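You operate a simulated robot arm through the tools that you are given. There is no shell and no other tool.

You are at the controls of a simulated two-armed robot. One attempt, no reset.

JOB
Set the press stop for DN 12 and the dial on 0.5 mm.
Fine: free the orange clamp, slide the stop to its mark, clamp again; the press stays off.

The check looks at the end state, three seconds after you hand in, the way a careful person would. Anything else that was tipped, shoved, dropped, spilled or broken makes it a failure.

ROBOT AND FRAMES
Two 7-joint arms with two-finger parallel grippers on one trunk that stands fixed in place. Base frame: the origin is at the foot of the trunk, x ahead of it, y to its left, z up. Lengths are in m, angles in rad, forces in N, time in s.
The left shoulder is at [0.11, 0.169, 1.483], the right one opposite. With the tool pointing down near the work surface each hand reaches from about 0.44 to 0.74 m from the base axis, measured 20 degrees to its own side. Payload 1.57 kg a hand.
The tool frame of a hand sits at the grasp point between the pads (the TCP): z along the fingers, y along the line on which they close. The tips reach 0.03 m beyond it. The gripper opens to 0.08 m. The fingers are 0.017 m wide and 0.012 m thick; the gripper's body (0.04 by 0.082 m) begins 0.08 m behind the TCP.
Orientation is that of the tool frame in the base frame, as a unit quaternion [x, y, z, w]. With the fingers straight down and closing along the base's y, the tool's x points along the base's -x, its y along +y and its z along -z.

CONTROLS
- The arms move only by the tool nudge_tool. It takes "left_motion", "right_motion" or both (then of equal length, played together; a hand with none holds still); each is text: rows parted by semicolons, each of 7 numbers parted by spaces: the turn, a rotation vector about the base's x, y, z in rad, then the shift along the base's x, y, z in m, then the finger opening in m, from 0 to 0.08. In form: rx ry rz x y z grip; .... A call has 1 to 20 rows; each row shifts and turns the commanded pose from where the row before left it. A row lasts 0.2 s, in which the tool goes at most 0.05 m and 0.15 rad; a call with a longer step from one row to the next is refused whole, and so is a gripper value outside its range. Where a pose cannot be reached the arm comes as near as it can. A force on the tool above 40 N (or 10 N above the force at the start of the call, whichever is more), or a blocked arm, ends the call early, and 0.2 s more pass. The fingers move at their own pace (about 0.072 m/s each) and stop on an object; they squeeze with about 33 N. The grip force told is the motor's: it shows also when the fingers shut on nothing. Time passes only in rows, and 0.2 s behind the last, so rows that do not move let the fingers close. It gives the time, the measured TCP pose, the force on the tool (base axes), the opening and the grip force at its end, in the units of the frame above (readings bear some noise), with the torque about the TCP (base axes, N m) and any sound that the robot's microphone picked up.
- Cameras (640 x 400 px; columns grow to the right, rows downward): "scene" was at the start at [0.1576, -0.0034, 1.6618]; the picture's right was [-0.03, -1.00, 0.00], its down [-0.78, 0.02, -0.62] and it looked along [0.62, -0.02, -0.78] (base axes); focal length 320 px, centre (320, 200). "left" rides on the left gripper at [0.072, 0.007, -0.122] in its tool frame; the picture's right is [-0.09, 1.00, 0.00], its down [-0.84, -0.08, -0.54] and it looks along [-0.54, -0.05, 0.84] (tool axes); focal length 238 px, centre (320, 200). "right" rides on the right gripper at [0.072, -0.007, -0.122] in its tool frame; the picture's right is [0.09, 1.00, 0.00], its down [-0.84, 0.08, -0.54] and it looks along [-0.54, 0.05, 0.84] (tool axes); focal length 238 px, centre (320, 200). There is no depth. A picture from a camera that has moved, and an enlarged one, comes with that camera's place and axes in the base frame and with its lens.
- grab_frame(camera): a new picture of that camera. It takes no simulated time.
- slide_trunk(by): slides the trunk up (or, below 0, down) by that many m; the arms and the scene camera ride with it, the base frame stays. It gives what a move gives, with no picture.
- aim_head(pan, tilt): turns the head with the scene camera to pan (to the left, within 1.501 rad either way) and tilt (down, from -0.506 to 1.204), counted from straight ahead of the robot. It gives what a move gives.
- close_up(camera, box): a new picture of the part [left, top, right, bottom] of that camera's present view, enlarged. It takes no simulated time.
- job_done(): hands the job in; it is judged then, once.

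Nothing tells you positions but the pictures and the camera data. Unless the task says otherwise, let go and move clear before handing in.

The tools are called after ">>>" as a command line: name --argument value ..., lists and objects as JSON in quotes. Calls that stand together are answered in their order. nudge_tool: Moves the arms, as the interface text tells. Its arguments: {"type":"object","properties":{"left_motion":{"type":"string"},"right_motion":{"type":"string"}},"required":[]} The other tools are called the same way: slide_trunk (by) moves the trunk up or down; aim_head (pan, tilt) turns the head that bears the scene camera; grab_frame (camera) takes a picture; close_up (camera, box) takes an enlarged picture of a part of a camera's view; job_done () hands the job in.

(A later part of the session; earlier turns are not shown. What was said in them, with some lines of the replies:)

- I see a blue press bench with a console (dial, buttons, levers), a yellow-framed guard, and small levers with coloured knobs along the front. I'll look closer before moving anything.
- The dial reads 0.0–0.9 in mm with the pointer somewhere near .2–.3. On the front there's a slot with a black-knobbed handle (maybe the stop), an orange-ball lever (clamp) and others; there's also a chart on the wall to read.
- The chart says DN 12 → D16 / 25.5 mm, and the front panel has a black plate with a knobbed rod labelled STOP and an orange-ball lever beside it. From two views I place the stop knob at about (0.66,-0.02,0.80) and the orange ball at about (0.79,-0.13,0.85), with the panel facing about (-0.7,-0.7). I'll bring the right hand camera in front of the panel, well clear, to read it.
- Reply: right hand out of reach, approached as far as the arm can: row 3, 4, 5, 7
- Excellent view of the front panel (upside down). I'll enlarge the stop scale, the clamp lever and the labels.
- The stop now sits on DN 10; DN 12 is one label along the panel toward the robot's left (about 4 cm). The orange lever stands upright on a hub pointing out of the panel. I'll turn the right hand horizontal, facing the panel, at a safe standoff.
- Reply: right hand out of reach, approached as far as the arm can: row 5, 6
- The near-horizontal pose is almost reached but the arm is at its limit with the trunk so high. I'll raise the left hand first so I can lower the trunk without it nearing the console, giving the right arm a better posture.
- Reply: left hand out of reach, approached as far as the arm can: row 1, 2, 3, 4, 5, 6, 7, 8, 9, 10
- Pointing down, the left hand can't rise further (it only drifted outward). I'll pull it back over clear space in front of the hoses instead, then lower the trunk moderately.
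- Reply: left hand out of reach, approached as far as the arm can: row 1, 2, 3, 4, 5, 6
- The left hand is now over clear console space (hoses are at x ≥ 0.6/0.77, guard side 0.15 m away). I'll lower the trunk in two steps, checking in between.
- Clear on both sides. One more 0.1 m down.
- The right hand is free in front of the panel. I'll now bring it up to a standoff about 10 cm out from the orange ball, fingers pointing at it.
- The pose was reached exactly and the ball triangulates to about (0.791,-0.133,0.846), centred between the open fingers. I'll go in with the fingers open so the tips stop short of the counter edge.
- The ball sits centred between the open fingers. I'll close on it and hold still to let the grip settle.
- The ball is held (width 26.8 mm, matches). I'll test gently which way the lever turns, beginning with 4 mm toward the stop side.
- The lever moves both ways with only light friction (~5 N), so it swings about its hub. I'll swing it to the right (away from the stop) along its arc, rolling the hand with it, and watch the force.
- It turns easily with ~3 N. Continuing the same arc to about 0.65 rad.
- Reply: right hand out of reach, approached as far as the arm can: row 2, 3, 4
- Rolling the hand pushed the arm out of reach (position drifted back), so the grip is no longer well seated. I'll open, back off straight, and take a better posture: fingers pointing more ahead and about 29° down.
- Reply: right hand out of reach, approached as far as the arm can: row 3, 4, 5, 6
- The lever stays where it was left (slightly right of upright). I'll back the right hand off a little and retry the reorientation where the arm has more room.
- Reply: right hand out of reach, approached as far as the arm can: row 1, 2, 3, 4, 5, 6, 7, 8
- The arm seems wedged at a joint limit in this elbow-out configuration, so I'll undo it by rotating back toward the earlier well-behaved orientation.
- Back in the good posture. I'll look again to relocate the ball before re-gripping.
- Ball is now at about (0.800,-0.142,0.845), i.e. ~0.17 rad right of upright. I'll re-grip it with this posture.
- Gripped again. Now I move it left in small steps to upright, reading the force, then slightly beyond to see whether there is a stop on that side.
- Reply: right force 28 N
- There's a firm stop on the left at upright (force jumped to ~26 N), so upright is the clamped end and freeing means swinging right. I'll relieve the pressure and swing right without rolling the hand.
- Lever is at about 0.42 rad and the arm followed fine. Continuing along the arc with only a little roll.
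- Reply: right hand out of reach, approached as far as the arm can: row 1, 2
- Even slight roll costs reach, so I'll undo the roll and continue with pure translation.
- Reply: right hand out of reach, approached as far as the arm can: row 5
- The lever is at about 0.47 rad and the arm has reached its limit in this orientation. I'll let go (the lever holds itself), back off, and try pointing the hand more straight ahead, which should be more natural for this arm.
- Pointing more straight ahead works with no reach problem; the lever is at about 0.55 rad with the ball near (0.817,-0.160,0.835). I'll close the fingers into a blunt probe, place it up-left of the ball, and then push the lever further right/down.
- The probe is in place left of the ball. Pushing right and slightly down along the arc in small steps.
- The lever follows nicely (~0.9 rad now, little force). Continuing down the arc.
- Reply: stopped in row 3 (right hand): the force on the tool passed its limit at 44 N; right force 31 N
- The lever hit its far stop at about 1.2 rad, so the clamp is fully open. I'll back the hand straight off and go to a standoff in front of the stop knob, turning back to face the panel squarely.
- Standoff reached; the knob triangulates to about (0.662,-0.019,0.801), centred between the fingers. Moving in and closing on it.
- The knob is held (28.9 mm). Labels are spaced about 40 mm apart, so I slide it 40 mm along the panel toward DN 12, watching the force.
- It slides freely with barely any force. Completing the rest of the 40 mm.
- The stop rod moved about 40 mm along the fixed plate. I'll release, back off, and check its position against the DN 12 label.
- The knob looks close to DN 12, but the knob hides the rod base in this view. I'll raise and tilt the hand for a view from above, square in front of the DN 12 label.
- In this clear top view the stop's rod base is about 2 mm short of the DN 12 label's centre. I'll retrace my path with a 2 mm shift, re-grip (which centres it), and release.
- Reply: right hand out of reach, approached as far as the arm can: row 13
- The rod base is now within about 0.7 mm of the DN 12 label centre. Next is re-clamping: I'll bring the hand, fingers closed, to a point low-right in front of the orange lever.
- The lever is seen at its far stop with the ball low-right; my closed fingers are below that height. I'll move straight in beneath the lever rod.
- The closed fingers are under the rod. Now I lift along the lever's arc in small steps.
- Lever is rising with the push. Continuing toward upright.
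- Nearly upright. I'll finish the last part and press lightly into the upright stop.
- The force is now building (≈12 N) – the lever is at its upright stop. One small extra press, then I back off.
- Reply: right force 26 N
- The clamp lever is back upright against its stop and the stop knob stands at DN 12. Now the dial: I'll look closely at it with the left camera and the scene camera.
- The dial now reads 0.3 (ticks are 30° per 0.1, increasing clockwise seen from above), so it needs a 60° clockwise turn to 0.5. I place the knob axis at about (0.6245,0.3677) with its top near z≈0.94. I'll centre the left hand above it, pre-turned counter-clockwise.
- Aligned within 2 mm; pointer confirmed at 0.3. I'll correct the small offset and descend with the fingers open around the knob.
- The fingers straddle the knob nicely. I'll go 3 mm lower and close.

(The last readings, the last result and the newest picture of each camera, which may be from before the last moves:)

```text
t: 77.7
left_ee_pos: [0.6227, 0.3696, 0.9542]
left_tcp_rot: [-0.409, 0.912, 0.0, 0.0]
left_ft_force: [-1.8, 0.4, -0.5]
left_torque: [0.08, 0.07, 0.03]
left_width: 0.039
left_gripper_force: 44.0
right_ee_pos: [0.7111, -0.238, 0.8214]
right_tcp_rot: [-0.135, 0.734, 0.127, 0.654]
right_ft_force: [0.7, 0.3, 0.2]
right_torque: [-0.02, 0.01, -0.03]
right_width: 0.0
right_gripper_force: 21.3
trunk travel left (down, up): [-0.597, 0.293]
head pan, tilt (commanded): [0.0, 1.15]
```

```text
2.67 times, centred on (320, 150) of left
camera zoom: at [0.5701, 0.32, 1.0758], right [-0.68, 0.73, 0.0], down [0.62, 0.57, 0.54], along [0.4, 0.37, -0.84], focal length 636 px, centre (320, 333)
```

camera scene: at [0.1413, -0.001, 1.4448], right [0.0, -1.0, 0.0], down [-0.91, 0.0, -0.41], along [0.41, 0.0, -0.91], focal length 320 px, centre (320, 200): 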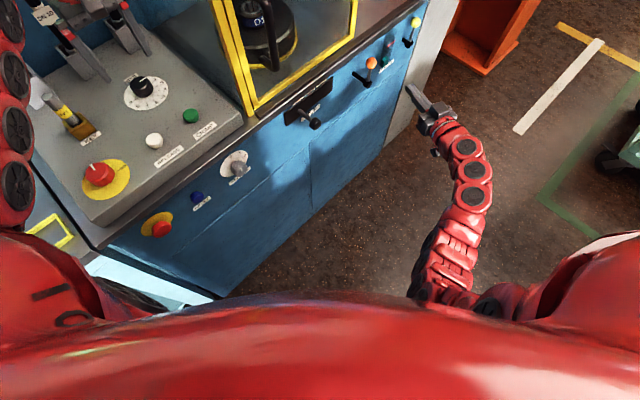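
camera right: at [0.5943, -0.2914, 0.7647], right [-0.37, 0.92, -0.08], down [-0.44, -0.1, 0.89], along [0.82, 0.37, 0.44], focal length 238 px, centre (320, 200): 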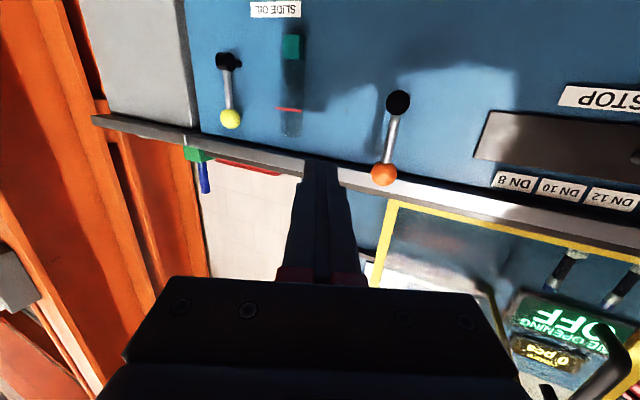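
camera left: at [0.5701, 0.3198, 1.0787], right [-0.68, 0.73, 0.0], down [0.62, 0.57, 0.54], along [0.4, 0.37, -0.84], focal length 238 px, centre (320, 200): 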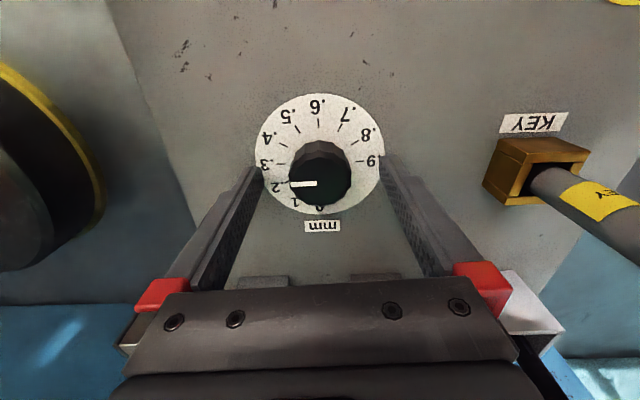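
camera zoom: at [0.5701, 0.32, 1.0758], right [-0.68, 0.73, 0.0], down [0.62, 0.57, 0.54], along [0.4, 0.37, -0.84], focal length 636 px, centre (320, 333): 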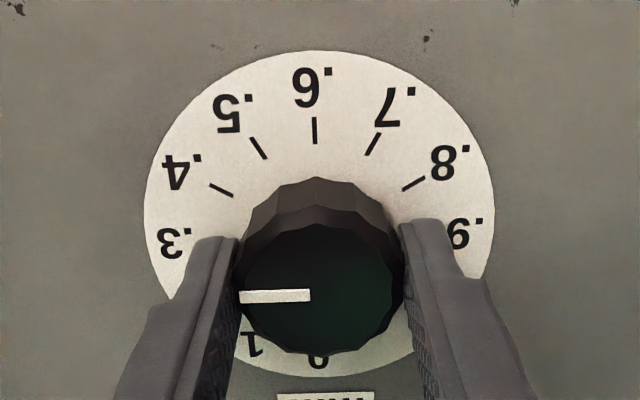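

Firm grip (39 mm). Turning clockwise half-way first to confirm the dial follows.

>>> nudge_tool --left_motion "0 0 -0.105 0 0 0 0.035; 0 0 -0.105 0 0 0 0.035; 0 0 -0.105 0 0 0 0.035; 0 0 -0.105 0 0 0 0.035; 0 0 -0.105 0 0 0 0.035; 0 0 0 0 0 0 0.035"

>>> close_up --camera "left" --box '[235, 75, 405, 225]'

```text
t: 79.1
left_ee_pos: [0.6236, 0.3688, 0.9546]
left_tcp_rot: [-0.156, 0.988, 0.001, 0.0]
left_ft_force: [1.6, -1.5, -1.2]
left_torque: [-0.1, -0.59, -0.02]
left_width: 0.0388
left_gripper_force: 44.7
right_ee_pos: [0.7112, -0.2382, 0.8209]
right_tcp_rot: [-0.135, 0.733, 0.127, 0.654]
right_ft_force: [0.1, -0.6, 0.2]
right_torque: [0.03, -0.01, 0.0]
right_width: 0.0001
right_gripper_force: 21.4
trunk travel left (down, up): [-0.597, 0.293]
head pan, tilt (commanded): [0.0, 1.15]
```

```text
2.67 times, centred on (320, 150) of left
camera zoom: at [0.5532, 0.3524, 1.0758], right [-0.22, 0.98, 0.0], down [0.82, 0.18, 0.54], along [0.53, 0.12, -0.84], focal length 636 px, centre (320, 333)
```

zoom: 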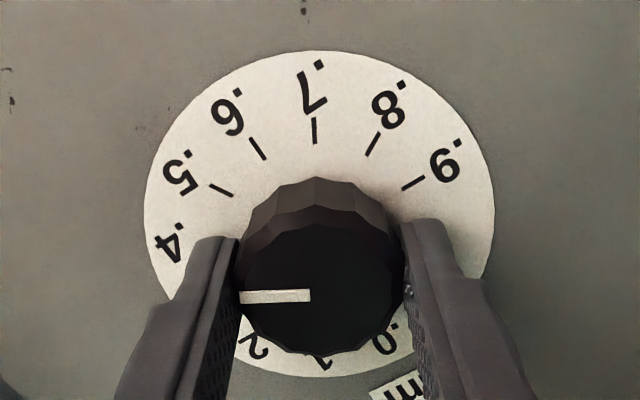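

It follows exactly: 0.4 now. Turning the remaining 30°.

>>> nudge_tool --left_motion "0 0 -0.105 0 0 0 0.035; 0 0 -0.105 0 0 0 0.035; 0 0 -0.105 0 0 0 0.035; 0 0 -0.105 0 0 0 0.035; 0 0 -0.105 0 0 0 0.035; 0 0 0 0 0 0 0.035"

>>> close_up --camera "left" --box '[235, 75, 405, 225]'

```text
t: 80.5
left_ee_pos: [0.6244, 0.367, 0.9541]
left_tcp_rot: [0.106, 0.994, -0.001, -0.002]
left_ft_force: [0.8, -9.2, -4.9]
left_torque: [-0.44, -0.62, 0.01]
left_width: 0.0393
left_gripper_force: 44.5
right_ee_pos: [0.7115, -0.2376, 0.8215]
right_tcp_rot: [-0.134, 0.733, 0.127, 0.654]
right_ft_force: [-0.3, -0.3, -0.1]
right_torque: [0.05, -0.02, -0.01]
right_width: 0.0001
right_gripper_force: 20.9
trunk travel left (down, up): [-0.597, 0.293]
head pan, tilt (commanded): [0.0, 1.15]
```

```text
2.67 times, centred on (320, 150) of left
camera zoom: at [0.555, 0.3889, 1.0759], right [0.3, 0.95, 0.0], down [0.8, -0.25, 0.54], along [0.52, -0.16, -0.84], focal length 636 px, centre (320, 333)
```

zoom: 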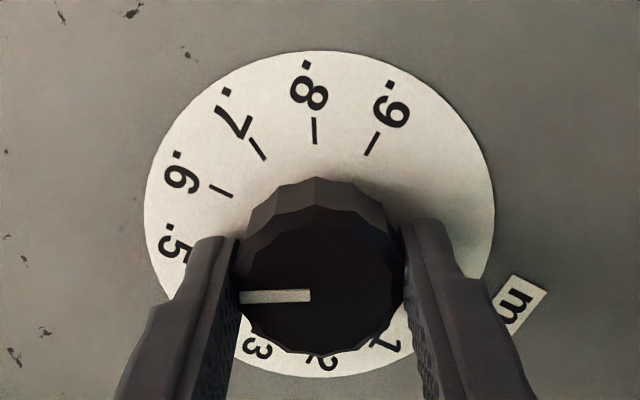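

The pointer is at 0.5. I'll open, rise straight up and check.

>>> nudge_tool --left_motion "0 0 0 0 0 0 0.05; 0 0 0 0 0 0 0.07; 0 0 0 0 0 0 0.08; 0 0 0 0 0 0 0.08; 0 0 0 0 0 0.012 0.08; 0 0 0 0 0 0.016 0.08; 0 0 0 0 0 0.016 0.08; 0 0 0 0 0 0.016 0.08; 0 0 0 0 0 0 0.08"

>>> close_up --camera "left" --box '[265, 75, 385, 195]'

>>> close_up --camera "scene" --box '[80, 30, 220, 140]'

```text
t: 82.5
left_ee_pos: [0.6243, 0.3686, 1.014]
left_tcp_rot: [0.105, 0.995, 0.0, 0.001]
left_ft_force: [-0.5, -0.2, 0.0]
left_torque: [-0.01, 0.02, -0.01]
left_width: 0.0801
left_gripper_force: 0.0
right_ee_pos: [0.7106, -0.2385, 0.822]
right_tcp_rot: [-0.135, 0.734, 0.127, 0.653]
right_ft_force: [-0.4, 0.1, -0.1]
right_torque: [-0.04, 0.02, 0.01]
right_width: 0.0
right_gripper_force: 21.5
trunk travel left (down, up): [-0.597, 0.293]
head pan, tilt (commanded): [0.0, 1.15]
```

```text
3.33 times, centred on (325, 135) of left
camera zoom: at [0.5546, 0.3905, 1.1362], right [0.3, 0.95, 0.0], down [0.8, -0.25, 0.54], along [0.52, -0.16, -0.84], focal length 794 px, centre (303, 417)
```

zoom: 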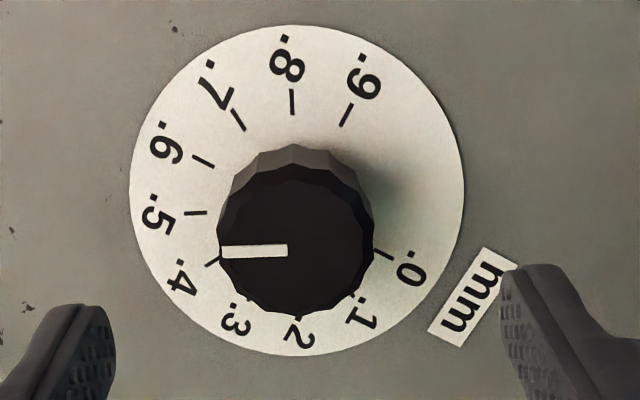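

```text
3.64 times, centred on (150, 85) of scene
camera zoom: at [0.1417, -0.0009, 1.4448], right [0.0, -1.0, 0.0], down [-0.91, 0.0, -0.41], along [0.41, 0.0, -0.91], focal length 1164 px, centre (938, 618)
```

zoom: 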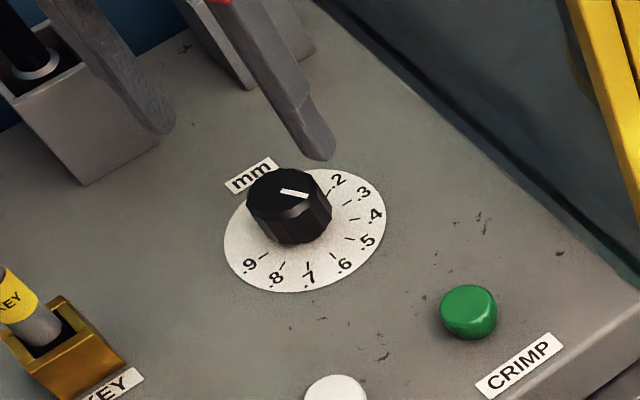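

The pointer now reads 0.50 (−105.6° vs. the 0.5 tick at −104.9°). I'll raise the trunk to bring both hands clear, then do a final check of stop, clamp and dial.

>>> slide_trunk --by 0.15

>>> grab_frame --camera "scene"

>>> grab_frame --camera "left"

>>> close_up --camera "scene" --box '[260, 50, 420, 160]'

>>> grab_frame --camera "right"

```text
t: 84.3
left_ee_pos: [0.6236, 0.3685, 1.1638]
left_tcp_rot: [0.104, 0.995, 0.001, -0.001]
left_ft_force: [1.5, 0.0, -0.3]
left_torque: [-0.03, 0.02, 0.02]
left_width: 0.0798
left_gripper_force: 0.0
right_ee_pos: [0.7114, -0.238, 0.9709]
right_tcp_rot: [-0.134, 0.734, 0.127, 0.654]
right_ft_force: [0.3, 0.4, 0.0]
right_torque: [-0.02, -0.02, -0.01]
right_width: 0.0
right_gripper_force: 21.5
trunk travel left (down, up): [-0.747, 0.143]
head pan, tilt (commanded): [0.0, 1.15]
```

```text
taken
camera scene: at [0.1418, -0.001, 1.5947], right [0.0, -1.0, 0.0], down [-0.91, 0.0, -0.41], along [0.41, 0.0, -0.91], focal length 320 px, centre (320, 200)
```

scene: 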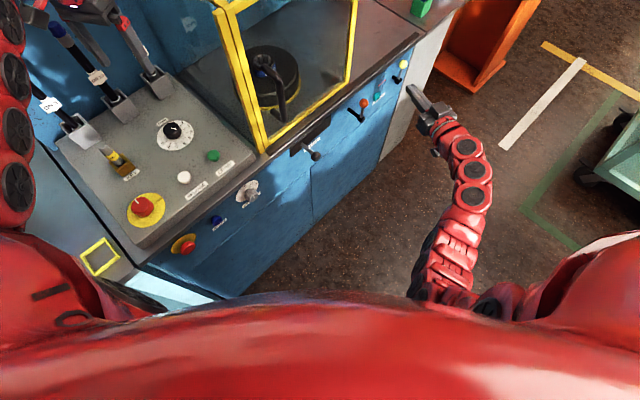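

```text
taken
camera left: at [0.5547, 0.3904, 1.2861], right [0.3, 0.95, 0.0], down [0.8, -0.25, 0.54], along [0.52, -0.16, -0.84], focal length 238 px, centre (320, 200)
```

left: 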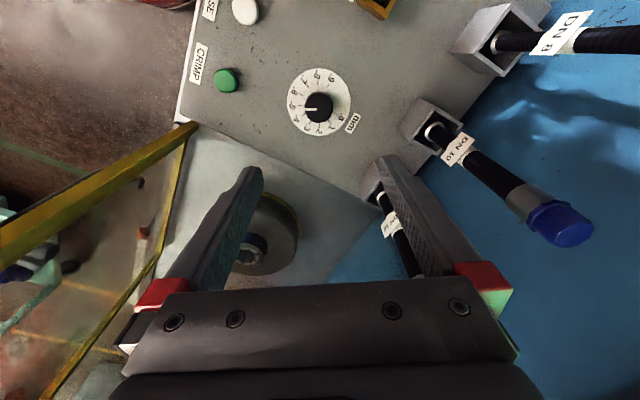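

```text
3.64 times, centred on (340, 105) of scene
camera zoom: at [0.1418, -0.001, 1.5947], right [0.0, -1.0, 0.0], down [-0.91, 0.0, -0.41], along [0.41, 0.0, -0.91], focal length 1164 px, centre (247, 546)
```

zoom: 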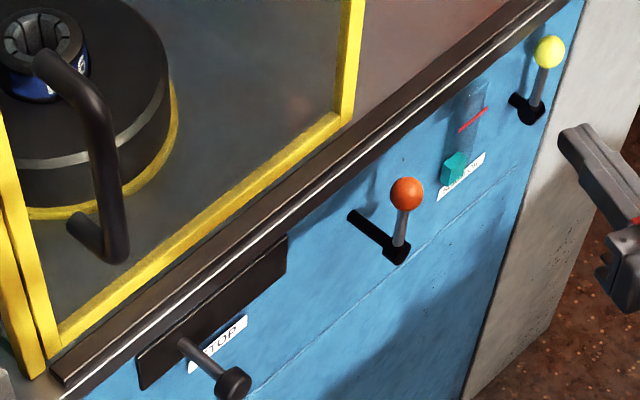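

```text
taken
camera right: at [0.5944, -0.2914, 0.9146], right [-0.37, 0.92, -0.08], down [-0.44, -0.1, 0.89], along [0.82, 0.37, 0.44], focal length 238 px, centre (320, 200)
```

right: 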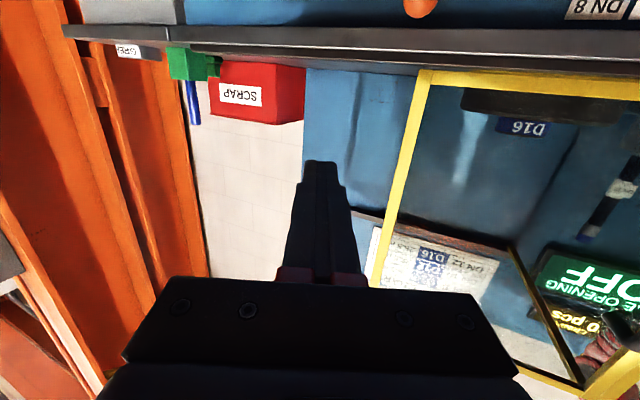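

The orange lever is upright against its stop, level with where it started. The stop knob is at DN 12, the dial reads 0.5, and the display still shows OFF. Both hands are empty and clear, so I'm handing in.

>>> job_done

```text
The job is handed in.
```

The press stop is set at DN 12, the dial is on 0.5 mm, and the orange clamp is closed again. I've handed the job in; no result has come back yet.

- **Clamp:** The orange lever swung about 70° right to its far stop to free the clamp. Afterwards I pushed it back upright and pressed it firmly against its upright stop.
- **Stop:** It started at DN 10, and I moved it one label along. In the last close view, before re-clamping, its rod was about 0.7 mm short of the centre of the DN 12 label. The overhead camera showed no movement after I closed the clamp.
- **Dial:** It started at 0.3. After a 60° clockwise turn the pointer is within about 1° of the 0.5 mark.
- **Press:** I didn't touch the key, the main switch or any button, and the display still reads OFF.

Both hands are empty and clear. In the final pictures nothing else looks moved or damaged.
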